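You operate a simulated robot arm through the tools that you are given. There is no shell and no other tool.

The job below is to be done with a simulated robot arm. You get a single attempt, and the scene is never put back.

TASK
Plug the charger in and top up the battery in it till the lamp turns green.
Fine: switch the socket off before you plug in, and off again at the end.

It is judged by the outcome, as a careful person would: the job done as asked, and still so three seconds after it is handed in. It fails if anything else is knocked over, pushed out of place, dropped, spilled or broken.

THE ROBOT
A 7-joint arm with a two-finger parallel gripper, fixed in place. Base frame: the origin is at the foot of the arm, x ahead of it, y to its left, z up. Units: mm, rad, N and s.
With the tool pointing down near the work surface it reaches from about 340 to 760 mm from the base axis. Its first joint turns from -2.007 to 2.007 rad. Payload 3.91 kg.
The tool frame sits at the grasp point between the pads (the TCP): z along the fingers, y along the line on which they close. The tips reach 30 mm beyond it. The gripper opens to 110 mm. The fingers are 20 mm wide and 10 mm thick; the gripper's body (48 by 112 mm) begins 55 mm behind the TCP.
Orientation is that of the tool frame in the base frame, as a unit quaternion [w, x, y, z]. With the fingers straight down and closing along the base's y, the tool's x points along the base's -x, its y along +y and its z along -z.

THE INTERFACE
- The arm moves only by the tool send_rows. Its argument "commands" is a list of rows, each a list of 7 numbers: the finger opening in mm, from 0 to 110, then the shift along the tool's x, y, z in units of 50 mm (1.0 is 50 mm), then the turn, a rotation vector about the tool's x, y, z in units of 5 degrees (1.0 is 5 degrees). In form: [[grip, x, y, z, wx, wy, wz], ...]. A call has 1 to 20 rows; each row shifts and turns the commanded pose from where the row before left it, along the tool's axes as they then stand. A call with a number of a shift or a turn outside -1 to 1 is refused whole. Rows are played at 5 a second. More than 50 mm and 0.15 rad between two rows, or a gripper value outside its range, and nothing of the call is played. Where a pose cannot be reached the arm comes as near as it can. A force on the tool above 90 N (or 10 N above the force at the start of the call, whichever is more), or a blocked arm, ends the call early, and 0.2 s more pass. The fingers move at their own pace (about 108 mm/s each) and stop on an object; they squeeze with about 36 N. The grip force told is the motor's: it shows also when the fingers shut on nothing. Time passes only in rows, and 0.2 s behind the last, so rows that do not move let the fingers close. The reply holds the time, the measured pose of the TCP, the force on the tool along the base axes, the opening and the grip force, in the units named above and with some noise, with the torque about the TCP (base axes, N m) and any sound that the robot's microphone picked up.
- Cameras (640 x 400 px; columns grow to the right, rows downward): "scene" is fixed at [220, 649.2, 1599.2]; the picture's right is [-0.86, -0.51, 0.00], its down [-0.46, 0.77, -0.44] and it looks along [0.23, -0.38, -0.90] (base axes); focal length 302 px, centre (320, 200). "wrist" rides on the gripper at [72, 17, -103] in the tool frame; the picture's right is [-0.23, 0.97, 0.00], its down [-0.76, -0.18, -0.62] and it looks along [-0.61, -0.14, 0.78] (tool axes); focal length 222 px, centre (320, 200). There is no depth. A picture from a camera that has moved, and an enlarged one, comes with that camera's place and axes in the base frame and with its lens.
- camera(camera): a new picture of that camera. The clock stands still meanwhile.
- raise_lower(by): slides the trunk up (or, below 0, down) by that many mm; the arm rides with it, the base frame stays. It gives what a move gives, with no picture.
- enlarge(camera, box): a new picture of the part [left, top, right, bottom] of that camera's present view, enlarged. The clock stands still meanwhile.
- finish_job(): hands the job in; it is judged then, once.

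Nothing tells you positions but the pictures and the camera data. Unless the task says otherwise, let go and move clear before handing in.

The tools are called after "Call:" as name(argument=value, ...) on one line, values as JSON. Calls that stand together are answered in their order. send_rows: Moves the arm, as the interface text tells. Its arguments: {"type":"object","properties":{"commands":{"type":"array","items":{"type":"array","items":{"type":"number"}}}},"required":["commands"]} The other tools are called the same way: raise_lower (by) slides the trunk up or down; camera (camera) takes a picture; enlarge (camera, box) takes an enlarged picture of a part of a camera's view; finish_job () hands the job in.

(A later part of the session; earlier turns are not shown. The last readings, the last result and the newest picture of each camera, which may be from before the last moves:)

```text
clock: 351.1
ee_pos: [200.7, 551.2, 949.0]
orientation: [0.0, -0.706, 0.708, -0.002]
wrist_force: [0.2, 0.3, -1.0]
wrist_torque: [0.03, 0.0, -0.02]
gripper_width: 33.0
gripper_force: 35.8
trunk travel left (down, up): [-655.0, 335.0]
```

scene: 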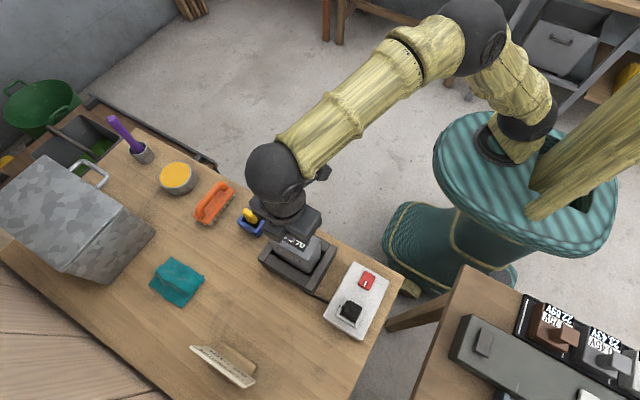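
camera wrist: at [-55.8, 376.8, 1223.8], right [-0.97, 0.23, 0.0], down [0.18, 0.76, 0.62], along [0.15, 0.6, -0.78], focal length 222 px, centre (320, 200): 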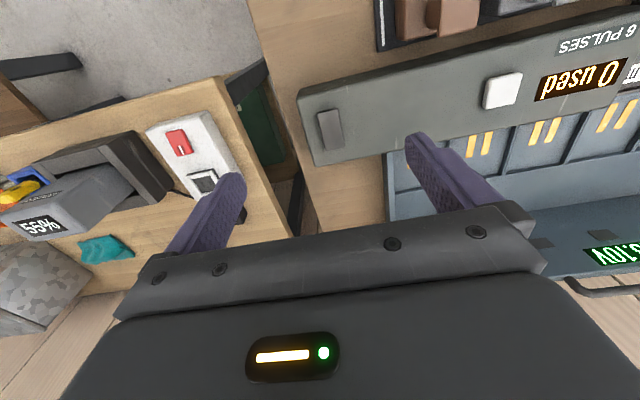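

Call:
send_rows(commands=[[0, -0.02, 0.008, 0, 0, 0, 0], [0, 0, 0, 0.1, 0, 0, 0], [0, 0, 0, 0.1, 0, 0, 0], [0, 0, 0, 0, 0, 0, 0]])

Call:
send_rows(commands=[[0, 0, 0, 0.03, 0, 0, 0], [0, 0, 0, 0, 0, 0, 0]])

Call:
send_rows(commands=[[0, 0, 0, 0.03, 0, 0, 0], [0, 0, 0, 0, 0, 0, 0]])

Call:
send_rows(commands=[[0, 0, 0, 0.03, 0, 0, 0], [0, 0, 0, 0, 0, 0, 0]])

```text
clock: 352.1
ee_pos: [199.9, 552.8, 939.2]
orientation: [0.0, -0.706, 0.708, -0.002]
wrist_force: [0.4, 0.2, -0.8]
wrist_torque: [0.0, 0.0, -0.03]
gripper_width: 32.9
gripper_force: 36.2
trunk travel left (down, up): [-655.0, 335.0]
```

```text
clock: 352.7
ee_pos: [199.5, 551.8, 938.5]
orientation: [0.0, -0.706, 0.709, -0.001]
wrist_force: [-0.2, 1.0, 0.2]
wrist_torque: [-0.01, 0.0, -0.01]
gripper_width: 32.9
gripper_force: 35.8
trunk travel left (down, up): [-655.0, 335.0]
```

```text
clock: 353.3
ee_pos: [199.2, 551.5, 936.4]
orientation: [0.0, -0.706, 0.708, -0.002]
wrist_force: [-0.4, 0.6, 0.1]
wrist_torque: [-0.03, 0.03, -0.02]
gripper_width: 32.7
gripper_force: 36.0
trunk travel left (down, up): [-655.0, 335.0]
```

```text
clock: 353.9
ee_pos: [198.9, 551.4, 935.4]
orientation: [0.0, -0.706, 0.708, -0.001]
wrist_force: [-0.1, -3.2, 5.8]
wrist_torque: [-0.25, 0.05, -0.03]
gripper_width: 32.7
gripper_force: 36.3
trunk travel left (down, up): [-655.0, 335.0]
```

Call:
send_rows(commands=[[0, 0, 0, 0.04, 0, 0, 0], [0, 0, 0, 0, 0, 0, 0], [0, 0, 0, -0.05, 0, 0, 0], [0, 0, 0, 0, 0, 0, 0], [36, 0, 0, 0, 0, 0, 0], [50, 0, 0, 0, 0, 0, 0], [60, 0, 0, 0, 0, 0, 0], [60, 0, 0, -0.5, 0, 0, 0], [60, 0, 0, -0.6, 0, 0, 0], [0, 0, 0, 0, 0, 0, 0], [0, 0, 0, 0, 0, 0, 0], [0, 0, 0, 0, 0, 0, 0]])

Call:
send_rows(commands=[[0, 0.01, 0, 0.5, 0, 0, 0], [0, 0, 0, 0.2, 0, 0, 0], [0, 0, 0, 0, 0, 0, 0]])

```text
clock: 356.5
ee_pos: [198.6, 550.9, 992.5]
orientation: [0.0, -0.706, 0.708, -0.001]
wrist_force: [0.2, 0.2, -0.5]
wrist_torque: [-0.02, 0.02, 0.0]
gripper_width: 0.0
gripper_force: 36.4
trunk travel left (down, up): [-655.0, 335.0]
```

```text
clock: 357.3
ee_pos: [200.1, 551.2, 955.6]
orientation: [0.0, -0.706, 0.708, -0.001]
wrist_force: [0.3, -0.4, 0.5]
wrist_torque: [-0.02, 0.02, -0.02]
gripper_width: 0.0
gripper_force: 36.0
trunk travel left (down, up): [-655.0, 335.0]
```

Call:
send_rows(commands=[[0, 0, 0, 0.04, 0, 0, 0], [0, 0, 0, 0.04, 0, 0, 0], [0, 0, 0, 0.04, 0, 0, 0], [0, 0, 0, 0, 0, 0, 0]])

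Call:
send_rows(commands=[[0, 0, 0, 0.04, 0, 0, 0], [0, 0, 0, 0.03, 0, 0, 0], [0, 0, 0, 0, 0, 0, 0]])

Call:
send_rows(commands=[[0, 0, 0, 0.03, 0, 0, 0], [0, 0, 0, 0, 0, 0, 0]])

Call:
send_rows(commands=[[0, 0, 0, 0.025, 0, 0, 0], [0, 0, 0, 0, 0, 0, 0]])

```text
clock: 358.3
ee_pos: [200.5, 551.0, 953.4]
orientation: [0.003, -0.705, 0.709, -0.001]
wrist_force: [0.2, 1.6, 23.5]
wrist_torque: [0.01, -0.07, 0.04]
gripper_width: 0.0
gripper_force: 36.7
trunk travel left (down, up): [-655.0, 335.0]
```

```text
clock: 359.1
ee_pos: [200.4, 550.8, 952.4]
orientation: [0.005, -0.705, 0.709, 0.002]
wrist_force: [3.8, 2.8, 50.3]
wrist_torque: [-0.03, -0.12, -0.04]
gripper_width: 0.2
gripper_force: 36.0
trunk travel left (down, up): [-655.0, 335.0]
```

```text
clock: 359.7
ee_pos: [199.4, 550.7, 954.4]
orientation: [0.008, -0.705, 0.709, 0.002]
wrist_force: [2.7, 0.0, 58.1]
wrist_torque: [-0.17, -0.11, 0.0]
gripper_width: 0.0
gripper_force: 36.0
trunk travel left (down, up): [-655.0, 335.0]
```

```text
clock: 360.3
ee_pos: [199.0, 549.8, 952.7]
orientation: [0.008, -0.705, 0.709, 0.003]
wrist_force: [0.8, -1.1, 62.9]
wrist_torque: [-0.28, 0.01, -0.01]
gripper_width: 0.1
gripper_force: 35.8
trunk travel left (down, up): [-655.0, 335.0]
```

Call:
send_rows(commands=[[0, 0, 0, 0.04, 0, 0, 0], [0, 0, 0, 0, 0, 0, 0]])

Call:
send_rows(commands=[[0, 0, 0, 0.03, 0, 0, 0], [0, 0, 0, 0, 0, 0, 0]])

Call:
send_rows(commands=[[0, 0, 0, 0.02, 0, 0, 0], [0, 0, 0, 0, 0, 0, 0]])

```text
clock: 360.9
ee_pos: [199.6, 548.7, 953.3]
orientation: [0.01, -0.705, 0.71, 0.005]
wrist_force: [2.1, -4.7, 72.6]
wrist_torque: [-0.51, -0.03, 0.01]
gripper_width: 0.0
gripper_force: 35.9
trunk travel left (down, up): [-655.0, 335.0]
```

```text
clock: 361.5
ee_pos: [200.6, 549.7, 952.8]
orientation: [0.011, -0.706, 0.709, 0.005]
wrist_force: [1.6, -4.5, 80.9]
wrist_torque: [-0.57, -0.01, 0.03]
gripper_width: 0.0
gripper_force: 36.4
trunk travel left (down, up): [-655.0, 335.0]
```

```text
clock: 362.1
ee_pos: [199.6, 549.3, 952.9]
orientation: [0.012, -0.705, 0.709, 0.005]
wrist_force: [-0.2, -6.5, 87.1]
wrist_torque: [-0.65, 0.04, 0.02]
gripper_width: 0.3
gripper_force: 35.9
trunk travel left (down, up): [-655.0, 335.0]
```

No movement at 87 N, so it's as far in as it can go. I'll lift off, switch ON, and look at the lamp from the switch position.

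Call:
send_rows(commands=[[0, 0, 0, -0.4, 0, 0, 0], [0, 0, 0, -0.6, 0, 0, 0], [0, 0.66, 0, 0, 0, 0, 0], [0, 0.66, 0, 0, 0, 0, 0], [0, 0, 0, 0, 0, 0, 0], [0, 0, 0, 0.6, 0, 0, 0], [0, 0, 0, 0.55, 0, 0, 0], [0, 0, 0, 0, 0, 0, 0]])

Call:
enlarge(camera="scene", box=[335, 295, 367, 327])

```text
clock: 363.9
ee_pos: [199.6, 486.1, 931.8]
orientation: [-0.001, -0.706, 0.708, -0.001]
wrist_force: [-0.6, -1.0, -0.1]
wrist_torque: [-0.02, 0.0, 0.01]
gripper_width: 0.0
gripper_force: 36.1
trunk travel left (down, up): [-655.0, 335.0]
```

```text
12.50 times, centred on (351, 311) of scene
camera zoom: at [220.0, 649.2, 1599.2], right [-0.86, -0.51, 0.0], down [-0.46, 0.77, -0.44], along [0.23, -0.38, -0.9], focal length 3778 px, centre (-68, -1188)
```

zoom: 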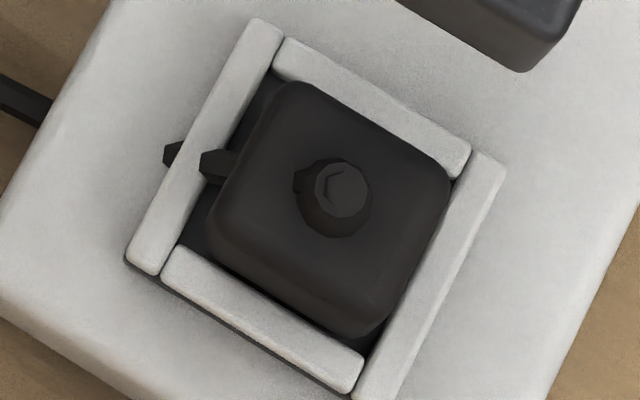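

Call:
send_rows(commands=[[0, 0, -0.02, 0.1, 0, 0, 0], [0, 0, 0, 0.08, 0, 0, 0], [0, 0, 0, 0.05, 0, 0, 0], [0, 0, 0, 0.05, 0, 0, 0], [0, 0, 0, 0.04, 0, 0, 0], [0, 0, 0, 0, 0, 0, 0]])

Call:
send_rows(commands=[[0, 0, 0, 0.02, 0, 0, 0], [0, 0, 0, 0, 0, 0, 0], [0, 0, 0, -0.3, 0, 0, 0], [0, 0, 0, -0.7, 0, 0, 0], [0, 0, 0, 0, 0, 0, 0], [0, 0, 0, 0, 0, 0, 0]])

Call:
enlarge(camera="wrist", box=[60, 80, 220, 180])

Call:
enlarge(camera="wrist", box=[240, 80, 400, 180])

```text
clock: 365.3
ee_pos: [201.6, 485.1, 918.8]
orientation: [0.002, -0.706, 0.709, -0.001]
wrist_force: [1.7, 3.3, 14.0]
wrist_torque: [-0.04, -0.01, 0.17]
gripper_width: 0.0
gripper_force: 36.0
trunk travel left (down, up): [-655.0, 335.0]
```

```text
clock: 366.7
ee_pos: [200.2, 484.1, 966.0]
orientation: [0.001, -0.706, 0.708, -0.001]
wrist_force: [-0.1, 0.9, -0.4]
wrist_torque: [0.01, -0.02, 0.01]
gripper_width: 0.0
gripper_force: 35.9
trunk travel left (down, up): [-655.0, 335.0]
```

```text
4.00 times, centred on (140, 130) of wrist
camera zoom: at [181.5, 414.9, 1070.9], right [-0.97, 0.23, 0.0], down [0.18, 0.76, 0.62], along [0.15, 0.6, -0.78], focal length 888 px, centre (1040, 480)
```

zoom: 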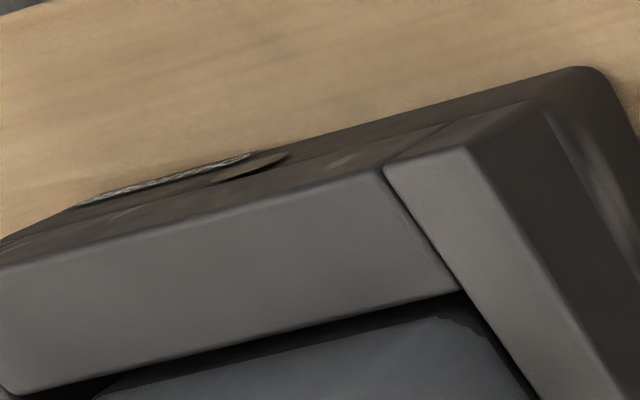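

```text
4.00 times, centred on (320, 130) of wrist
camera zoom: at [181.5, 414.9, 1070.9], right [-0.97, 0.23, 0.0], down [0.18, 0.76, 0.62], along [0.15, 0.6, -0.78], focal length 888 px, centre (320, 480)
```

zoom: 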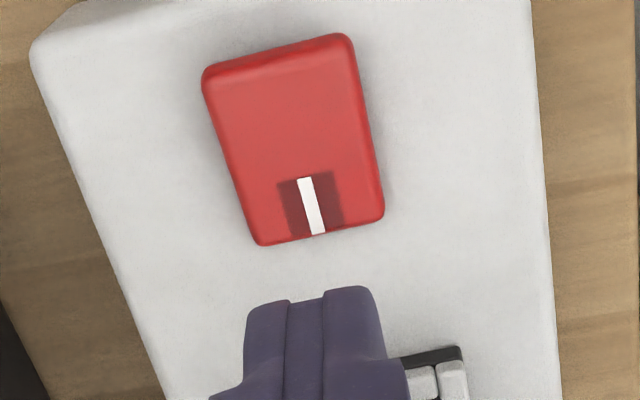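

Still dark. One more idea: with the rocker in this position, see whether the plug now sits or presses any deeper, in case the socket is interlocked with the switch.

Call:
send_rows(commands=[[0, -0.66, 0, -0.2, 0, 0, 0], [0, -0.66, 0, 0, 0, 0, 0], [0, 0, 0, 0, 0, 0, 0], [0, 0, 0, 0.35, 0, 0, 0], [0, 0, 0, 0, 0, 0, 0]])

Call:
send_rows(commands=[[0, 0, 0, 0.04, 0, 0, 0], [0, 0, 0, 0.04, 0, 0, 0], [0, 0, 0, 0, 0, 0, 0]])

Call:
send_rows(commands=[[0, 0, 0, 0.04, 0, 0, 0], [0, 0, 0, 0, 0, 0, 0]])

```text
clock: 367.9
ee_pos: [202.5, 551.6, 958.6]
orientation: [0.0, -0.706, 0.708, -0.002]
wrist_force: [0.9, 0.0, -0.2]
wrist_torque: [-0.02, 0.02, 0.03]
gripper_width: 0.1
gripper_force: 36.7
trunk travel left (down, up): [-655.0, 335.0]
```

```text
clock: 368.7
ee_pos: [202.1, 551.2, 954.0]
orientation: [0.0, -0.706, 0.708, 0.0]
wrist_force: [0.1, 0.5, 2.6]
wrist_torque: [0.06, -0.04, -0.02]
gripper_width: 0.2
gripper_force: 36.4
trunk travel left (down, up): [-655.0, 335.0]
```

```text
clock: 369.3
ee_pos: [201.7, 551.8, 953.4]
orientation: [0.002, -0.706, 0.709, 0.001]
wrist_force: [1.6, 3.0, 18.7]
wrist_torque: [0.06, -0.07, 0.02]
gripper_width: 0.0
gripper_force: 36.1
trunk travel left (down, up): [-655.0, 335.0]
```

No change there. The last geometric option is that the plug's polarity matters, so it may need turning by 180°. I'll switch OFF first, then regrip it the other way and rotate it.

Call:
send_rows(commands=[[0, 0, 0, -0.5, 0, 0, 0], [0, 0.9, 0.02, 0, 0, 0, 0], [0, 0.9, 0, 0, 0, 0, 0], [0, 0, 0, 0, 0, 0, 0], [0, 0, 0, 0.6, 0, 0, 0], [0, 0, 0, 0.5, 0, 0, 0], [0, 0, 0, 0.05, 0, 0, 0], [0, 0, 0, 0, 0, 0, 0]])

```text
clock: 371.1
ee_pos: [200.6, 460.7, 919.3]
orientation: [0.0, -0.706, 0.708, -0.001]
wrist_force: [-1.0, 0.0, 0.0]
wrist_torque: [0.01, 0.01, 0.02]
gripper_width: 0.0
gripper_force: 35.9
trunk travel left (down, up): [-655.0, 335.0]
```

Call:
send_rows(commands=[[0, 0, 0, 0.04, 0, 0, 0], [0, 0, 0, 0.03, 0, 0, 0], [0, 0, 0, 0, 0, 0, 0]])

Call:
send_rows(commands=[[0, 0, 0, -0.4, 0, 0, 0], [0, -0.4, 0, -0.6, 0, 0, 0], [0, 0, 0, 0, 0, 0, 0]])

Call:
enlarge(camera="wrist", box=[240, 90, 400, 190])

```text
clock: 371.9
ee_pos: [200.6, 460.3, 918.5]
orientation: [0.004, -0.706, 0.708, 0.0]
wrist_force: [5.2, -0.7, 34.9]
wrist_torque: [0.29, -0.1, 0.21]
gripper_width: 0.0
gripper_force: 36.2
trunk travel left (down, up): [-655.0, 335.0]
```

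```text
clock: 372.7
ee_pos: [200.9, 477.8, 965.4]
orientation: [-0.002, -0.706, 0.708, -0.002]
wrist_force: [0.8, 0.1, -0.7]
wrist_torque: [-0.04, 0.01, 0.02]
gripper_width: 0.0
gripper_force: 36.1
trunk travel left (down, up): [-655.0, 335.0]
```

```text
4.00 times, centred on (320, 140) of wrist
camera zoom: at [182.9, 408.4, 1071.4], right [-0.97, 0.23, 0.0], down [0.18, 0.76, 0.62], along [0.15, 0.6, -0.78], focal length 888 px, centre (320, 440)
```

zoom: 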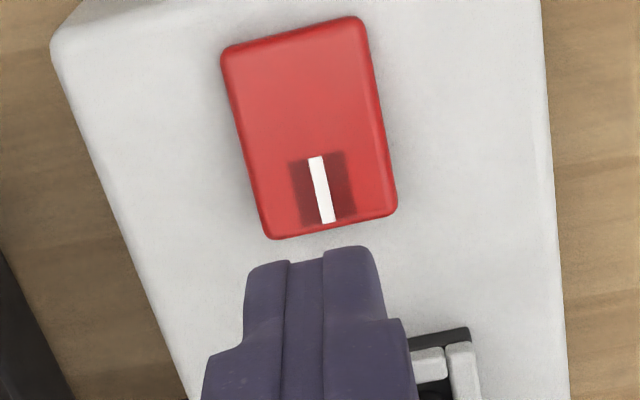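

OFF confirmed. Now I'll go above the plug and yaw the tool +90° so I can grip its other two faces.

Call:
send_rows(commands=[[60, 0, 0, -0.8, 0, 0, 0], [60, -0.74, 0, 0, 0, 0, 0], [60, -0.73, 0, 0, 0, 0, 0], [60, 0, 0, 0, 0, 0, 0]])

Call:
send_rows(commands=[[60, 0, 0, 0, 0, 0, 1], [60, 0, 0, 0, 0, 0, 1], [60, 0, 0, 0, 0, 0, 1], [60, 0, 0, 0, 0, 0, 1], [60, 0, 0, 0, 0, 0, 1], [60, 0, 0, 0, 0, 0, 1], [60, 0, 0, 0, 0, 0, 1], [60, 0, 0, 0, 0, 0, 1], [60, 0, 0, 0, 0, 0, 1], [60, 0, 0, 0, 0, 0, 1], [60, 0, 0, 0, 0, 0, 1], [60, 0, 0, 0, 0, 0, 1], [60, 0, 0, 0, 0, 0, 1], [60, 0, 0, 0, 0, 0, 1], [60, 0, 0, 0, 0, 0, 1], [60, 0, 0, 0, 0, 0, 1], [60, 0, 0, 0, 0, 0, 1], [60, 0, 0, 0, 0, 0, 1], [60, 0, 0, 0, 0, 0, 0], [60, 0, 0, 0, 0, 0, 0]])

Call:
enlarge(camera="wrist", box=[200, 70, 440, 220])

```text
clock: 373.7
ee_pos: [200.2, 553.3, 1004.4]
orientation: [0.0, -0.706, 0.708, -0.001]
wrist_force: [0.0, -0.5, 0.0]
wrist_torque: [-0.01, -0.06, -0.03]
gripper_width: 59.9
gripper_force: 0.1
trunk travel left (down, up): [-655.0, 335.0]
```

```text
clock: 377.9
ee_pos: [200.4, 554.5, 1005.5]
orientation: [0.001, 0.001, 1.0, -0.001]
wrist_force: [0.9, -0.5, 0.7]
wrist_torque: [0.0, 0.01, 0.05]
gripper_width: 59.9
gripper_force: 0.1
trunk travel left (down, up): [-655.0, 335.0]
```

```text
2.67 times, centred on (320, 145) of wrist
camera zoom: at [127.3, 573.6, 1110.6], right [0.23, 0.97, 0.0], down [0.76, -0.18, 0.63], along [0.61, -0.15, -0.78], focal length 592 px, centre (320, 347)
```

zoom: 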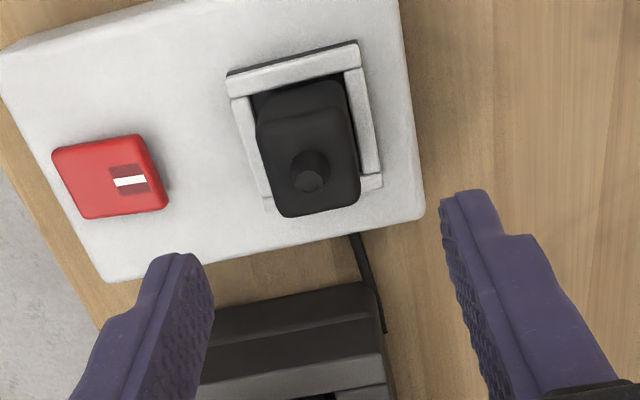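

The tool is at yaw 0. Now I'll align, descend and grip the plug on its ±y faces.

Call:
send_rows(commands=[[60, 0.02, -0.07, 0, 0, 0, 0], [60, 0, 0, 0.6, 0, 0, 0], [60, 0, 0, 0.5, 0, 0, 0], [60, 0, 0, 0, 0, 0, 0], [60, 0, 0, 0, 0, 0, 0]])

Call:
enlarge(camera="wrist", box=[220, 80, 420, 205])

```text
clock: 379.1
ee_pos: [197.5, 551.7, 950.3]
orientation: [0.001, 0.002, 1.0, -0.001]
wrist_force: [-0.2, 0.3, -0.2]
wrist_torque: [0.0, 0.01, 0.01]
gripper_width: 59.8
gripper_force: 0.0
trunk travel left (down, up): [-655.0, 335.0]
```

```text
3.20 times, centred on (320, 142) of wrist
camera zoom: at [124.9, 570.6, 1055.8], right [0.23, 0.97, 0.0], down [0.76, -0.18, 0.63], along [0.61, -0.15, -0.78], focal length 711 px, centre (320, 384)
```

zoom: 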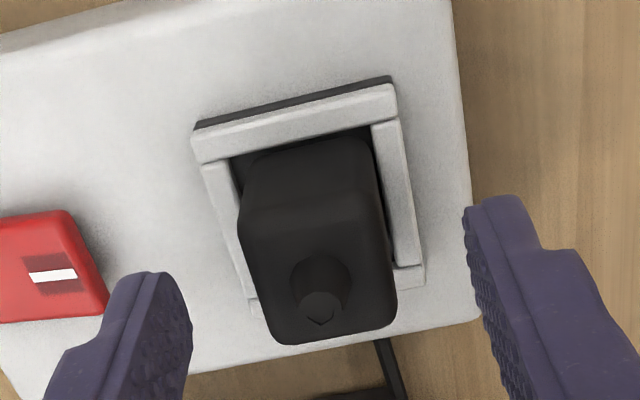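

Call:
send_rows(commands=[[60, -0.03, 0, 0.28, 0, 0, 0], [60, 0, 0, 0, 0, 0, 0], [60, 0, 0, 0, 0, 0, 0], [36, 0, 0, 0, 0, 0, 0], [0, 0, 0, 0, 0, 0, 0], [0, 0, 0, 0, 0, 0, 0], [0, 0, 0, 0, 0, 0, 0]])

Call:
send_rows(commands=[[0, 0, 0, 0, 0, 0, 0]])

```text
clock: 380.7
ee_pos: [200.3, 551.1, 937.4]
orientation: [0.001, 0.001, 1.0, -0.001]
wrist_force: [0.1, -0.5, 0.6]
wrist_torque: [-0.02, -0.01, 0.0]
gripper_width: 28.8
gripper_force: 35.9
trunk travel left (down, up): [-655.0, 335.0]
```

```text
clock: 381.1
ee_pos: [199.0, 551.4, 936.2]
orientation: [0.001, 0.002, 1.0, 0.0]
wrist_force: [0.6, -0.8, -0.1]
wrist_torque: [-0.01, 0.01, -0.01]
gripper_width: 28.9
gripper_force: 35.9
trunk travel left (down, up): [-655.0, 335.0]
```

Gripped; the plug is 28.9 mm along y. I'll lift it and rotate it by −180°.

Call:
send_rows(commands=[[0, 0, 0, -0.4, 0, 0, 0], [0, 0, 0, -0.6, 0, 0, 0], [0, 0, 0, 0, 0, 0, -1], [0, 0, 0, 0, 0, 0, -1], [0, 0, 0, 0, 0, 0, -1], [0, 0, 0, 0, 0, 0, -1], [0, 0, 0, 0, 0, 0, -1], [0, 0, 0, 0, 0, 0, -1], [0, 0, 0, 0, 0, 0, -1], [0, 0, 0, 0, 0, 0, -1], [0, 0, 0, 0, 0, 0, -1], [0, 0, 0, 0, 0, 0, -1], [0, 0, 0, 0, 0, 0, -1], [0, 0, 0, 0, 0, 0, -1], [0, 0, 0, 0, 0, 0, -1], [0, 0, 0, 0, 0, 0, -1], [0, 0, 0, 0, 0, 0, -1], [0, 0, 0, 0, 0, 0, -1], [0, 0, 0, 0, 0, 0, -1], [0, 0, 0, 0, 0, 0, -1]])

Call:
send_rows(commands=[[0, 0, 0, 0, 0, 0, -1], [0, 0, 0, 0, 0, 0, -1], [0, 0, 0, 0, 0, 0, -1], [0, 0, 0, 0, 0, 0, -1], [0, 0, 0, 0, 0, 0, -1], [0, 0, 0, 0, 0, 0, -1], [0, 0, 0, 0, 0, 0, -1], [0, 0, 0, 0, 0, 0, -1], [0, 0, 0, 0, 0, 0, -1], [0, 0, 0, 0, 0, 0, -1], [0, 0, 0, 0, 0, 0, -1], [0, 0, 0, 0, 0, 0, -1], [0, 0, 0, 0, 0, 0, -1], [0, 0, 0, 0, 0, 0, -1], [0, 0, 0, 0, 0, 0, -1], [0, 0, 0, 0, 0, 0, -1], [0, 0, 0, 0, 0, 0, -1], [0, 0, 0, 0, 0, 0, -1], [0, 0, 0, 0, 0, 0, 0], [0, 0, 0, 0, 0, 0, 0]])

Call:
camera(camera="wrist")

Call:
camera(camera="scene")

```text
clock: 385.3
ee_pos: [200.9, 550.8, 987.1]
orientation: [0.001, -0.707, 0.708, -0.001]
wrist_force: [0.0, 0.2, -0.6]
wrist_torque: [-0.01, 0.0, 0.04]
gripper_width: 28.8
gripper_force: 36.2
trunk travel left (down, up): [-655.0, 335.0]
```

```text
clock: 389.5
ee_pos: [200.0, 549.8, 986.3]
orientation: [0.001, 1.0, -0.002, 0.0]
wrist_force: [0.7, -0.3, -1.0]
wrist_torque: [0.02, 0.01, 0.0]
gripper_width: 29.0
gripper_force: 36.5
trunk travel left (down, up): [-655.0, 335.0]
```

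```text
taken
camera wrist: at [271.9, 536.0, 1091.9], right [-0.23, -0.97, 0.0], down [-0.76, 0.18, 0.62], along [-0.6, 0.14, -0.78], focal length 222 px, centre (320, 200)
```

wrist: 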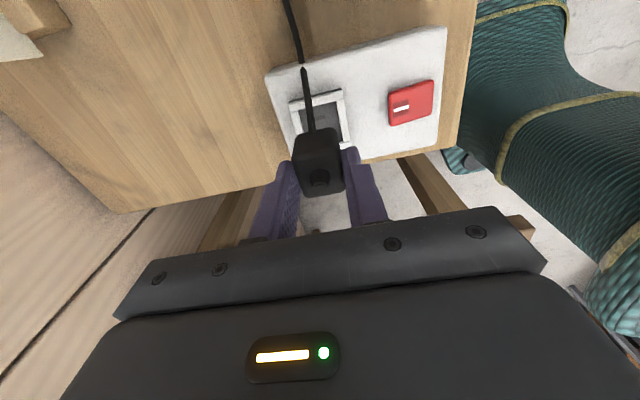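

```text
taken
```

scene: 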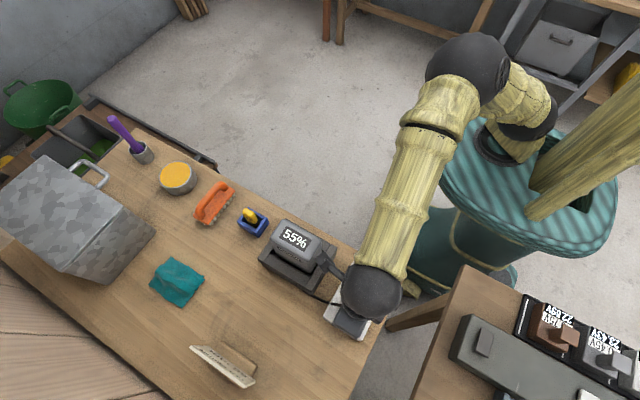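

The plug is turned by 180°. I'll lower it back into the well.

Call:
send_rows(commands=[[0, 0, -0.024, 0.4, 0, 0, 0], [0, 0, 0, 0.4, 0, 0, 0], [0, 0, 0, 0, 0, 0, 0], [0, 0, 0, 0, 0, 0, 0]])

Call:
enlarge(camera="wrist", box=[240, 80, 400, 200])

```text
clock: 390.5
ee_pos: [198.6, 552.2, 946.0]
orientation: [0.0, 1.0, -0.001, 0.002]
wrist_force: [-0.4, -0.2, -1.0]
wrist_torque: [-0.01, -0.03, 0.03]
gripper_width: 29.1
gripper_force: 36.3
trunk travel left (down, up): [-655.0, 335.0]
```

```text
3.33 times, centred on (320, 140) of wrist
camera zoom: at [271.6, 537.2, 1051.8], right [-0.23, -0.97, 0.0], down [-0.76, 0.18, 0.62], along [-0.6, 0.14, -0.78], focal length 740 px, centre (320, 400)
```

zoom: 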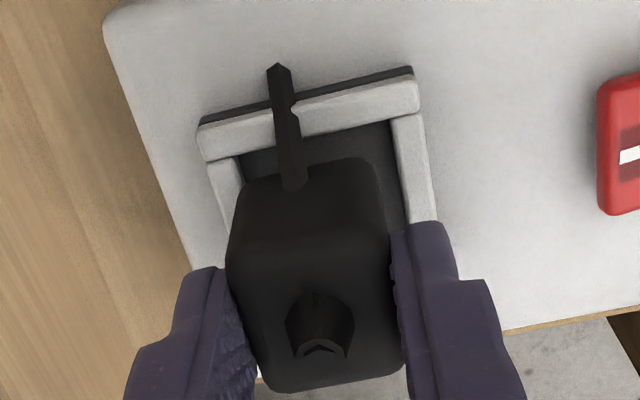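

Call:
send_rows(commands=[[0, 0, 0.01, 0.08, 0, 0, 0], [0, 0, 0, 0.04, 0, 0, 0], [0, 0, 0, 0, 0, 0, 0]])

Call:
send_rows(commands=[[0, 0, 0, 0.04, 0, 0, 0], [0, 0, 0, 0, 0, 0, 0]])

Call:
send_rows(commands=[[0, 0, 0, 0.04, 0, 0, 0], [0, 0, 0, 0, 0, 0, 0]])

Call:
send_rows(commands=[[0, 0, 0, 0.04, 0, 0, 0], [0, 0, 0, 0, 0, 0, 0]])

```text
clock: 391.3
ee_pos: [200.3, 550.3, 940.1]
orientation: [0.001, 1.0, -0.002, 0.001]
wrist_force: [0.6, 0.1, -0.4]
wrist_torque: [-0.03, -0.04, -0.01]
gripper_width: 28.9
gripper_force: 36.4
trunk travel left (down, up): [-655.0, 335.0]
```

```text
clock: 391.9
ee_pos: [201.5, 551.9, 937.7]
orientation: [0.001, 1.0, -0.001, 0.001]
wrist_force: [-1.1, -0.6, -1.3]
wrist_torque: [0.03, 0.04, -0.02]
gripper_width: 28.9
gripper_force: 35.7
trunk travel left (down, up): [-655.0, 335.0]
```

```text
clock: 392.5
ee_pos: [200.3, 550.8, 936.2]
orientation: [0.001, 1.0, -0.001, 0.0]
wrist_force: [-0.4, 0.3, 0.5]
wrist_torque: [0.0, -0.03, 0.01]
gripper_width: 28.7
gripper_force: 35.8
trunk travel left (down, up): [-655.0, 335.0]
```

```text
clock: 393.1
ee_pos: [200.2, 550.0, 936.4]
orientation: [0.0, 1.0, -0.001, 0.002]
wrist_force: [-1.5, -8.1, 10.3]
wrist_torque: [-0.31, 0.31, 0.0]
gripper_width: 28.8
gripper_force: 36.2
trunk travel left (down, up): [-655.0, 335.0]
heard: snap
```

I heard a **snap**: the plug has clicked home in this orientation. I'll relax, check it's settled, and release gently.

Call:
send_rows(commands=[[0, 0, 0, 0, 0, 0, 0], [0, 0, 0, 0, 0, 0, 0]])

Call:
enlarge(camera="wrist", box=[240, 80, 400, 200])

```text
clock: 393.7
ee_pos: [200.0, 549.7, 935.7]
orientation: [-0.001, 1.0, -0.002, 0.002]
wrist_force: [-1.5, -8.4, 12.5]
wrist_torque: [-0.28, 0.14, 0.01]
gripper_width: 28.8
gripper_force: 36.0
trunk travel left (down, up): [-655.0, 335.0]
```

```text
3.33 times, centred on (320, 140) of wrist
camera zoom: at [272.0, 534.3, 1042.0], right [-0.23, -0.97, 0.0], down [-0.76, 0.18, 0.62], along [-0.6, 0.14, -0.78], focal length 740 px, centre (320, 400)
```

zoom: 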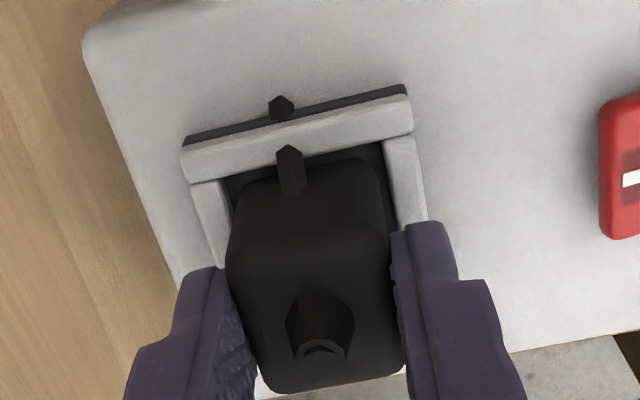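

Call:
send_rows(commands=[[0, 0, 0, -0.02, 0, 0, 0], [0, 0, 0, 0, 0, 0, 0], [34, 0, 0, 0, 0, 0, 0], [48, 0, 0, 0, 0, 0, 0], [60, 0, 0, 0, 0, 0, 0], [60, 0, 0, -0.4, 0, 0, 0], [60, 0, 0, -0.7, 0, 0, 0], [60, 0, 0, -0.4, 0, 0, 0], [60, 0, 0, 0, 0, 0, 0]])

Call:
camera(camera="wrist")

```text
clock: 395.7
ee_pos: [200.0, 550.5, 1010.8]
orientation: [0.001, 1.0, -0.002, 0.001]
wrist_force: [0.2, -0.5, 0.1]
wrist_torque: [0.01, 0.01, -0.04]
gripper_width: 60.0
gripper_force: 0.2
trunk travel left (down, up): [-655.0, 335.0]
```

```text
taken
camera wrist: at [272.1, 536.5, 1116.4], right [-0.23, -0.97, 0.0], down [-0.76, 0.18, 0.62], along [-0.6, 0.14, -0.78], focal length 222 px, centre (320, 200)
```

wrist: 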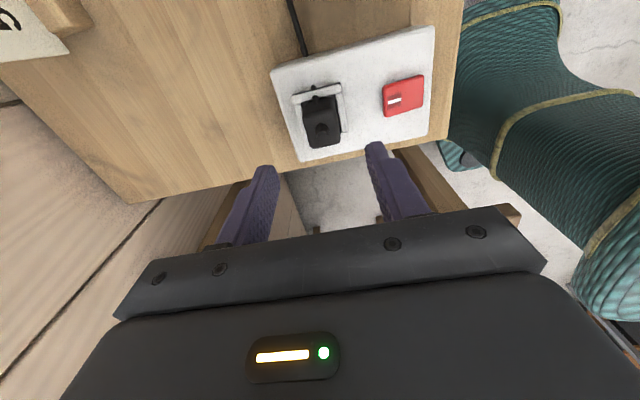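

Released cleanly with the socket still OFF. I'll turn the tool back to its usual yaw and go to the switch.

Call:
send_rows(commands=[[60, 0, 0, 0, 0, 0, 1], [60, 0, 0, 0, 0, 0, 1], [60, 0, 0, 0, 0, 0, 1], [60, 0, 0, 0, 0, 0, 1], [60, 0, 0, 0, 0, 0, 1], [60, 0, 0, 0, 0, 0, 1], [60, 0, 0, 0, 0, 0, 1], [60, 0, 0, 0, 0, 0, 1], [60, 0, 0, 0, 0, 0, 1], [60, 0, 0, 0, 0, 0, 1], [60, 0, 0, 0, 0, 0, 1], [60, 0, 0, 0, 0, 0, 1], [60, 0, 0, 0, 0, 0, 1], [60, 0, 0, 0, 0, 0, 1], [60, 0, 0, 0, 0, 0, 1], [60, 0, 0, 0, 0, 0, 1], [60, 0, 0, 0, 0, 0, 1], [60, 0, 0, 0, 0, 0, 1], [0, 0, 0, 0, 0, 0, 0]])

Call:
send_rows(commands=[[0, 0.65, 0, 0, 0, 0, 0], [0, 0.65, 0, 0, 0, 0, 0], [0, 0, 0, 0.4, 0, 0, 0], [0, 0, 0, 0.4, 0, 0, 0], [0, 0, 0, 0, 0, 0, 0], [0, 0, 0, 0, 0, 0, 0]])

Call:
enlarge(camera="wrist", box=[240, 80, 400, 180])

Call:
enlarge(camera="scene", box=[335, 295, 367, 327])

```text
clock: 399.7
ee_pos: [199.0, 551.8, 1009.5]
orientation: [0.0, -0.706, 0.709, -0.001]
wrist_force: [0.3, -0.9, -0.3]
wrist_torque: [-0.01, -0.03, 0.0]
gripper_width: 0.0
gripper_force: 24.2
trunk travel left (down, up): [-655.0, 335.0]
```

```text
clock: 401.1
ee_pos: [199.4, 487.0, 969.9]
orientation: [0.0, -0.705, 0.709, -0.001]
wrist_force: [0.1, 0.1, 0.2]
wrist_torque: [-0.02, 0.01, 0.01]
gripper_width: 0.2
gripper_force: 36.2
trunk travel left (down, up): [-655.0, 335.0]
```

```text
4.00 times, centred on (320, 130) of wrist
camera zoom: at [181.9, 416.6, 1075.0], right [-0.97, 0.23, 0.0], down [0.18, 0.76, 0.62], along [0.15, 0.6, -0.78], focal length 888 px, centre (320, 480)
```

zoom: 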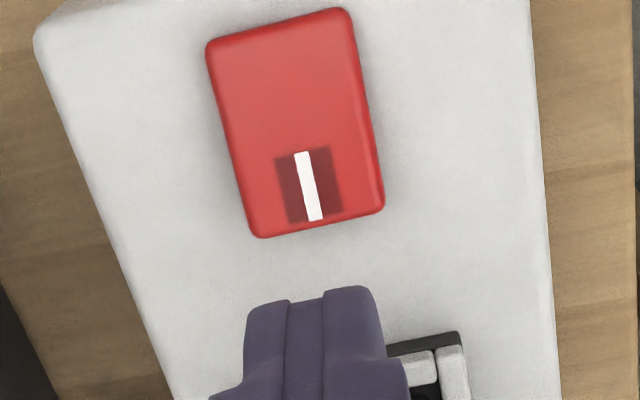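

```text
12.50 times, centred on (351, 311) of scene
camera zoom: at [220.0, 649.2, 1599.2], right [-0.86, -0.51, 0.0], down [-0.46, 0.77, -0.44], along [0.23, -0.38, -0.9], focal length 3778 px, centre (-68, -1188)
```

zoom: 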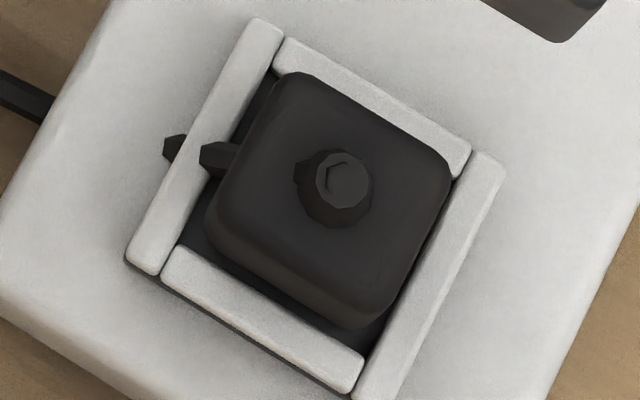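

The plug sits centred and the switch is still OFF. Now I'll press the "I" end to switch ON.

Call:
send_rows(commands=[[0, 0.03, -0.02, 0.5, 0, 0, 0], [0, 0, 0, 0.4, 0, 0, 0], [0, 0, 0, 0.08, 0, 0, 0], [0, 0, 0, 0.05, 0, 0, 0], [0, 0, 0, 0.04, 0, 0, 0], [0, 0, 0, 0.04, 0, 0, 0], [0, 0, 0, 0, 0, 0, 0]])

Call:
send_rows(commands=[[0, 0, 0, 0.03, 0, 0, 0], [0, 0, 0, 0, 0, 0, 0], [0, 0, 0, -0.3, 0, 0, 0], [0, 0, 0, -0.7, 0, 0, 0], [0, 0, 0, 0, 0, 0, 0]])

Call:
enlarge(camera="wrist", box=[60, 80, 220, 180])

Call:
enlarge(camera="scene", box=[250, 210, 350, 310])

```text
clock: 402.7
ee_pos: [200.4, 484.9, 917.2]
orientation: [0.005, -0.705, 0.709, -0.001]
wrist_force: [0.2, 5.7, 27.8]
wrist_torque: [-0.08, 0.06, 0.29]
gripper_width: 0.0
gripper_force: 35.7
trunk travel left (down, up): [-655.0, 335.0]
```

```text
clock: 403.9
ee_pos: [202.6, 484.1, 965.4]
orientation: [-0.001, -0.706, 0.708, -0.003]
wrist_force: [0.1, -0.1, -0.1]
wrist_torque: [0.01, -0.01, -0.02]
gripper_width: 0.0
gripper_force: 36.2
trunk travel left (down, up): [-655.0, 335.0]
```

```text
4.00 times, centred on (140, 130) of wrist
camera zoom: at [184.6, 414.0, 1069.8], right [-0.97, 0.23, 0.0], down [0.18, 0.76, 0.62], along [0.15, 0.6, -0.78], focal length 888 px, centre (1040, 480)
```

zoom: 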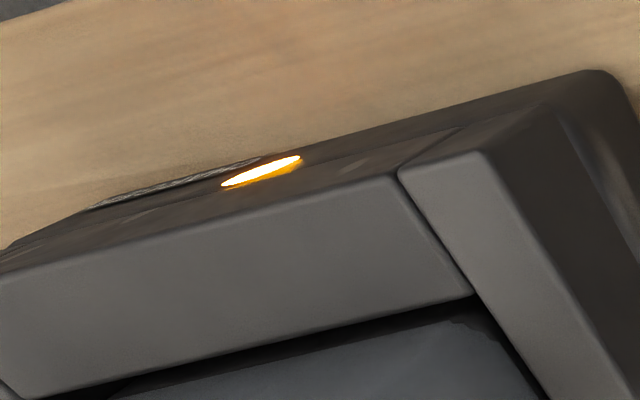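

```text
4.00 times, centred on (300, 260) of scene
camera zoom: at [220.0, 649.2, 1599.2], right [-0.86, -0.51, 0.0], down [-0.46, 0.77, -0.44], along [0.23, -0.38, -0.9], focal length 1209 px, centre (400, -40)
```

zoom: 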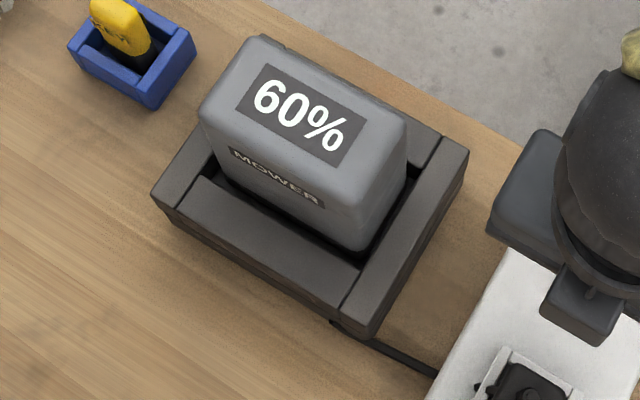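

The lamp is glowing amber and the battery already reads 60%, so it's charging. I'll hold still at this viewing pose until the lamp turns green.

Call:
send_rows(commands=[[0, 0, 0, 0, 0, 0, 0], [0, 0, 0, 0, 0, 0, 0], [0, 0, 0, 0, 0, 0, 0], [0, 0, 0, 0, 0, 0, 0], [0, 0, 0, 0, 0, 0, 0], [0, 0, 0, 0, 0, 0, 0], [0, 0, 0, 0, 0, 0, 0], [0, 0, 0, 0, 0, 0, 0], [0, 0, 0, 0, 0, 0, 0], [0, 0, 0, 0, 0, 0, 0], [0, 0, 0, 0, 0, 0, 0], [0, 0, 0, 0, 0, 0, 0], [0, 0, 0, 0, 0, 0, 0], [0, 0, 0, 0, 0, 0, 0], [0, 0, 0, 0, 0, 0, 0], [0, 0, 0, 0, 0, 0, 0], [0, 0, 0, 0, 0, 0, 0], [0, 0, 0, 0, 0, 0, 0], [0, 0, 0, 0, 0, 0, 0], [0, 0, 0, 0, 0, 0, 0]])

Call:
enlarge(camera="wrist", box=[60, 80, 220, 180])

Call:
enlarge(camera="scene", box=[250, 210, 350, 310])

```text
clock: 408.1
ee_pos: [202.5, 485.3, 965.2]
orientation: [0.0, -0.706, 0.708, -0.001]
wrist_force: [1.0, 0.4, -0.6]
wrist_torque: [0.01, 0.01, 0.01]
gripper_width: 0.1
gripper_force: 36.0
trunk travel left (down, up): [-655.0, 335.0]
```

```text
4.00 times, centred on (140, 130) of wrist
camera zoom: at [184.6, 414.4, 1070.0], right [-0.97, 0.23, 0.0], down [0.18, 0.76, 0.62], along [0.15, 0.6, -0.78], focal length 888 px, centre (1040, 480)
```

zoom: 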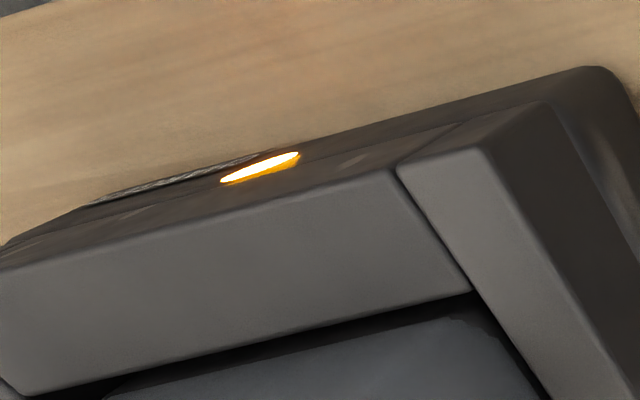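

```text
4.00 times, centred on (300, 260) of scene
camera zoom: at [220.0, 649.2, 1599.2], right [-0.86, -0.51, 0.0], down [-0.46, 0.77, -0.44], along [0.23, -0.38, -0.9], focal length 1209 px, centre (400, -40)
```

zoom: 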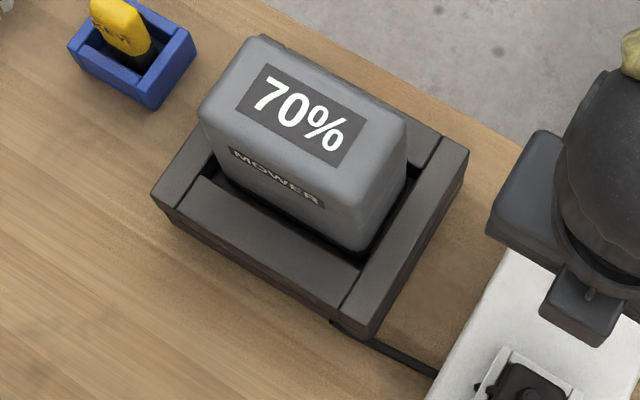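

It's at 70% and climbing about 2.5% per second. I'll wait a little more.

Call:
send_rows(commands=[[0, 0, 0, 0, 0, 0, 0], [0, 0, 0, 0, 0, 0, 0], [0, 0, 0, 0, 0, 0, 0], [0, 0, 0, 0, 0, 0, 0], [0, 0, 0, 0, 0, 0, 0], [0, 0, 0, 0, 0, 0, 0], [0, 0, 0, 0, 0, 0, 0], [0, 0, 0, 0, 0, 0, 0], [0, 0, 0, 0, 0, 0, 0], [0, 0, 0, 0, 0, 0, 0], [0, 0, 0, 0, 0, 0, 0], [0, 0, 0, 0, 0, 0, 0], [0, 0, 0, 0, 0, 0, 0], [0, 0, 0, 0, 0, 0, 0], [0, 0, 0, 0, 0, 0, 0], [0, 0, 0, 0, 0, 0, 0], [0, 0, 0, 0, 0, 0, 0], [0, 0, 0, 0, 0, 0, 0], [0, 0, 0, 0, 0, 0, 0], [0, 0, 0, 0, 0, 0, 0]])

Call:
send_rows(commands=[[0, 0, 0, 0, 0, 0, 0], [0, 0, 0, 0, 0, 0, 0], [0, 0, 0, 0, 0, 0, 0], [0, 0, 0, 0, 0, 0, 0], [0, 0, 0, 0, 0, 0, 0], [0, 0, 0, 0, 0, 0, 0], [0, 0, 0, 0, 0, 0, 0], [0, 0, 0, 0, 0, 0, 0], [0, 0, 0, 0, 0, 0, 0], [0, 0, 0, 0, 0, 0, 0]])

Call:
enlarge(camera="wrist", box=[60, 80, 220, 180])

Call:
enlarge(camera="scene", box=[250, 210, 350, 310])

```text
clock: 412.3
ee_pos: [201.8, 483.8, 963.8]
orientation: [0.0, -0.706, 0.708, -0.001]
wrist_force: [-0.7, -0.2, 0.9]
wrist_torque: [-0.02, -0.02, 0.0]
gripper_width: 0.0
gripper_force: 36.0
trunk travel left (down, up): [-655.0, 335.0]
```

```text
clock: 414.5
ee_pos: [201.3, 484.2, 965.1]
orientation: [0.001, -0.706, 0.708, 0.0]
wrist_force: [0.0, -0.6, -0.8]
wrist_torque: [0.0, 0.03, 0.02]
gripper_width: 0.0
gripper_force: 36.3
trunk travel left (down, up): [-655.0, 335.0]
```

```text
4.00 times, centred on (140, 130) of wrist
camera zoom: at [184.6, 414.4, 1069.9], right [-0.97, 0.23, 0.0], down [0.18, 0.76, 0.62], along [0.15, 0.6, -0.78], focal length 888 px, centre (1040, 480)
```

zoom: 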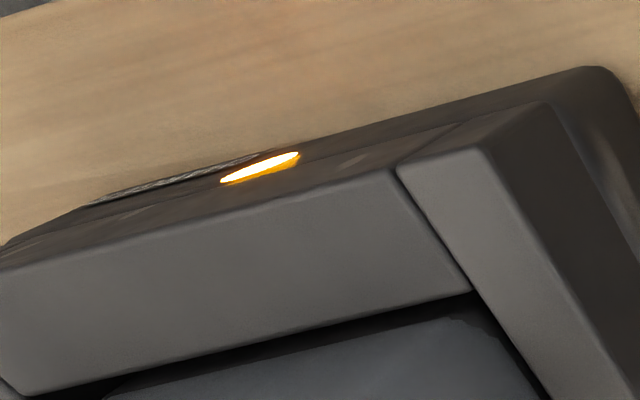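

```text
4.00 times, centred on (300, 260) of scene
camera zoom: at [220.0, 649.2, 1599.2], right [-0.86, -0.51, 0.0], down [-0.46, 0.77, -0.44], along [0.23, -0.38, -0.9], focal length 1209 px, centre (400, -40)
```

zoom: 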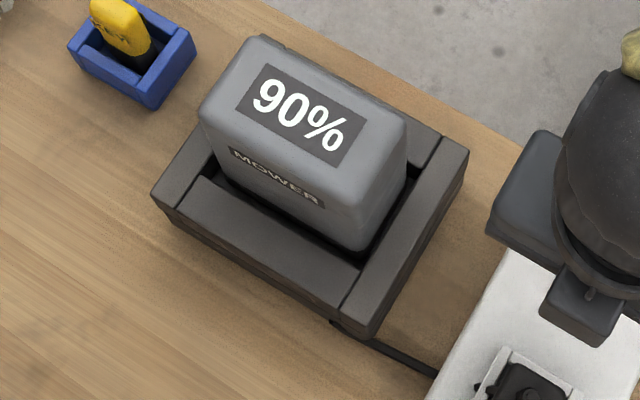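

90% with the lamp still amber. A few more seconds.

Call:
send_rows(commands=[[0, 0, 0, 0, 0, 0, 0], [0, 0, 0, 0, 0, 0, 0], [0, 0, 0, 0, 0, 0, 0], [0, 0, 0, 0, 0, 0, 0], [0, 0, 0, 0, 0, 0, 0], [0, 0, 0, 0, 0, 0, 0], [0, 0, 0, 0, 0, 0, 0], [0, 0, 0, 0, 0, 0, 0], [0, 0, 0, 0, 0, 0, 0], [0, 0, 0, 0, 0, 0, 0], [0, 0, 0, 0, 0, 0, 0], [0, 0, 0, 0, 0, 0, 0], [0, 0, 0, 0, 0, 0, 0], [0, 0, 0, 0, 0, 0, 0], [0, 0, 0, 0, 0, 0, 0], [0, 0, 0, 0, 0, 0, 0], [0, 0, 0, 0, 0, 0, 0], [0, 0, 0, 0, 0, 0, 0]])

Call:
enlarge(camera="wrist", box=[60, 80, 220, 180])

Call:
enlarge(camera="scene", box=[250, 210, 350, 310])

```text
clock: 418.3
ee_pos: [201.4, 485.5, 964.2]
orientation: [0.0, -0.706, 0.709, -0.001]
wrist_force: [-0.2, -0.2, -0.5]
wrist_torque: [0.04, -0.01, 0.0]
gripper_width: 0.1
gripper_force: 36.1
trunk travel left (down, up): [-655.0, 335.0]
```

```text
4.00 times, centred on (140, 130) of wrist
camera zoom: at [184.6, 414.4, 1070.0], right [-0.97, 0.23, 0.0], down [0.18, 0.76, 0.62], along [0.15, 0.6, -0.78], focal length 888 px, centre (1040, 480)
```

zoom: 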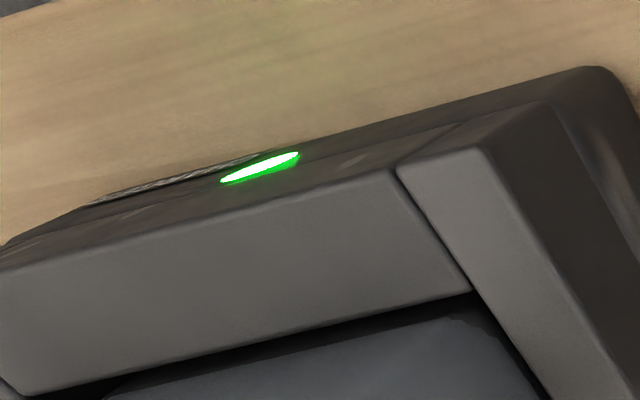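

```text
4.00 times, centred on (300, 260) of scene
camera zoom: at [220.0, 649.2, 1599.2], right [-0.86, -0.51, 0.0], down [-0.46, 0.77, -0.44], along [0.23, -0.38, -0.9], focal length 1209 px, centre (400, -40)
```

zoom: 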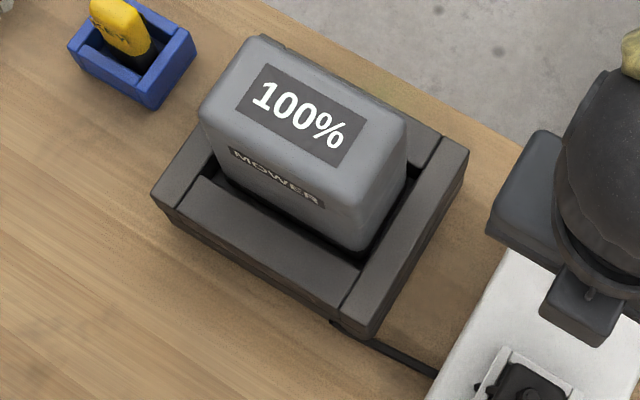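

The lamp is **green** at 100%. Now I'll switch the socket off by pressing the −y end.

Call:
send_rows(commands=[[0, 0.52, 0, 0, 0, 0, 0], [0, 0, 0, 0.4, 0, 0, 0], [0, 0, 0, 0.3, 0, 0, 0], [0, 0, 0, 0.1, 0, 0, 0], [0, 0, 0, 0.05, 0, 0, 0], [0, 0, 0, 0.04, 0, 0, 0], [0, 0, 0, 0.04, 0, 0, 0], [0, 0, 0, 0.03, 0, 0, 0], [0, 0, 0, 0, 0, 0, 0]])

```text
clock: 420.3
ee_pos: [199.1, 459.2, 918.2]
orientation: [0.003, -0.706, 0.708, 0.0]
wrist_force: [-1.8, -6.5, 30.3]
wrist_torque: [0.16, 0.06, -0.16]
gripper_width: 0.0
gripper_force: 36.4
trunk travel left (down, up): [-655.0, 335.0]
```

Pressed with 30 N. I'll lift off and verify the rocker, the lamp and the plug.

Call:
send_rows(commands=[[0, 0, 0, -0.3, 0, 0, 0], [0, 0, 0, -0.7, 0, 0, 0], [0, -0.4, 0, 0, 0, 0, 0], [0, 0, 0, 0, 0, 0, 0]])

Call:
enlarge(camera="wrist", box=[240, 90, 400, 190])

Call:
enlarge(camera="wrist", box=[60, 80, 220, 180])

```text
clock: 421.3
ee_pos: [200.5, 480.2, 966.2]
orientation: [0.0, -0.706, 0.708, -0.001]
wrist_force: [-0.4, -0.4, 0.2]
wrist_torque: [-0.03, -0.02, -0.01]
gripper_width: 0.5
gripper_force: 36.0
trunk travel left (down, up): [-655.0, 335.0]
```

```text
4.00 times, centred on (320, 140) of wrist
camera zoom: at [182.7, 410.5, 1071.6], right [-0.97, 0.23, 0.0], down [0.18, 0.76, 0.62], along [0.15, 0.6, -0.78], focal length 888 px, centre (320, 440)
```

zoom: 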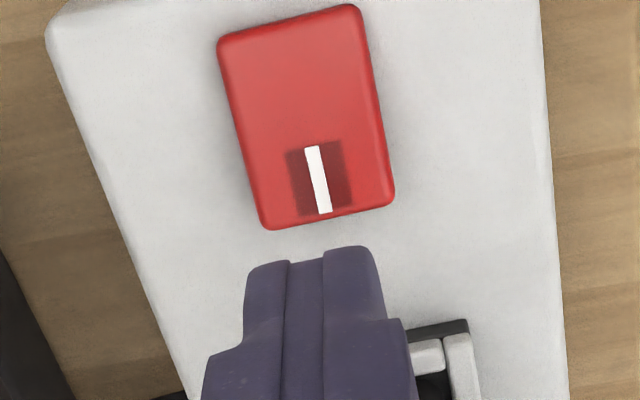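

```text
4.00 times, centred on (140, 130) of wrist
camera zoom: at [182.7, 410.5, 1071.6], right [-0.97, 0.23, 0.0], down [0.18, 0.76, 0.62], along [0.15, 0.6, -0.78], focal length 888 px, centre (1040, 480)
```

zoom: 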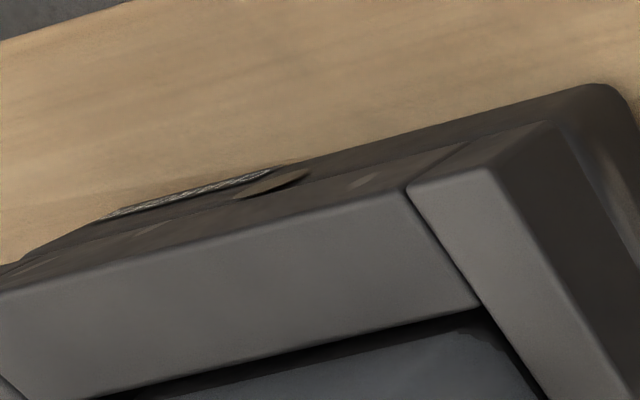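

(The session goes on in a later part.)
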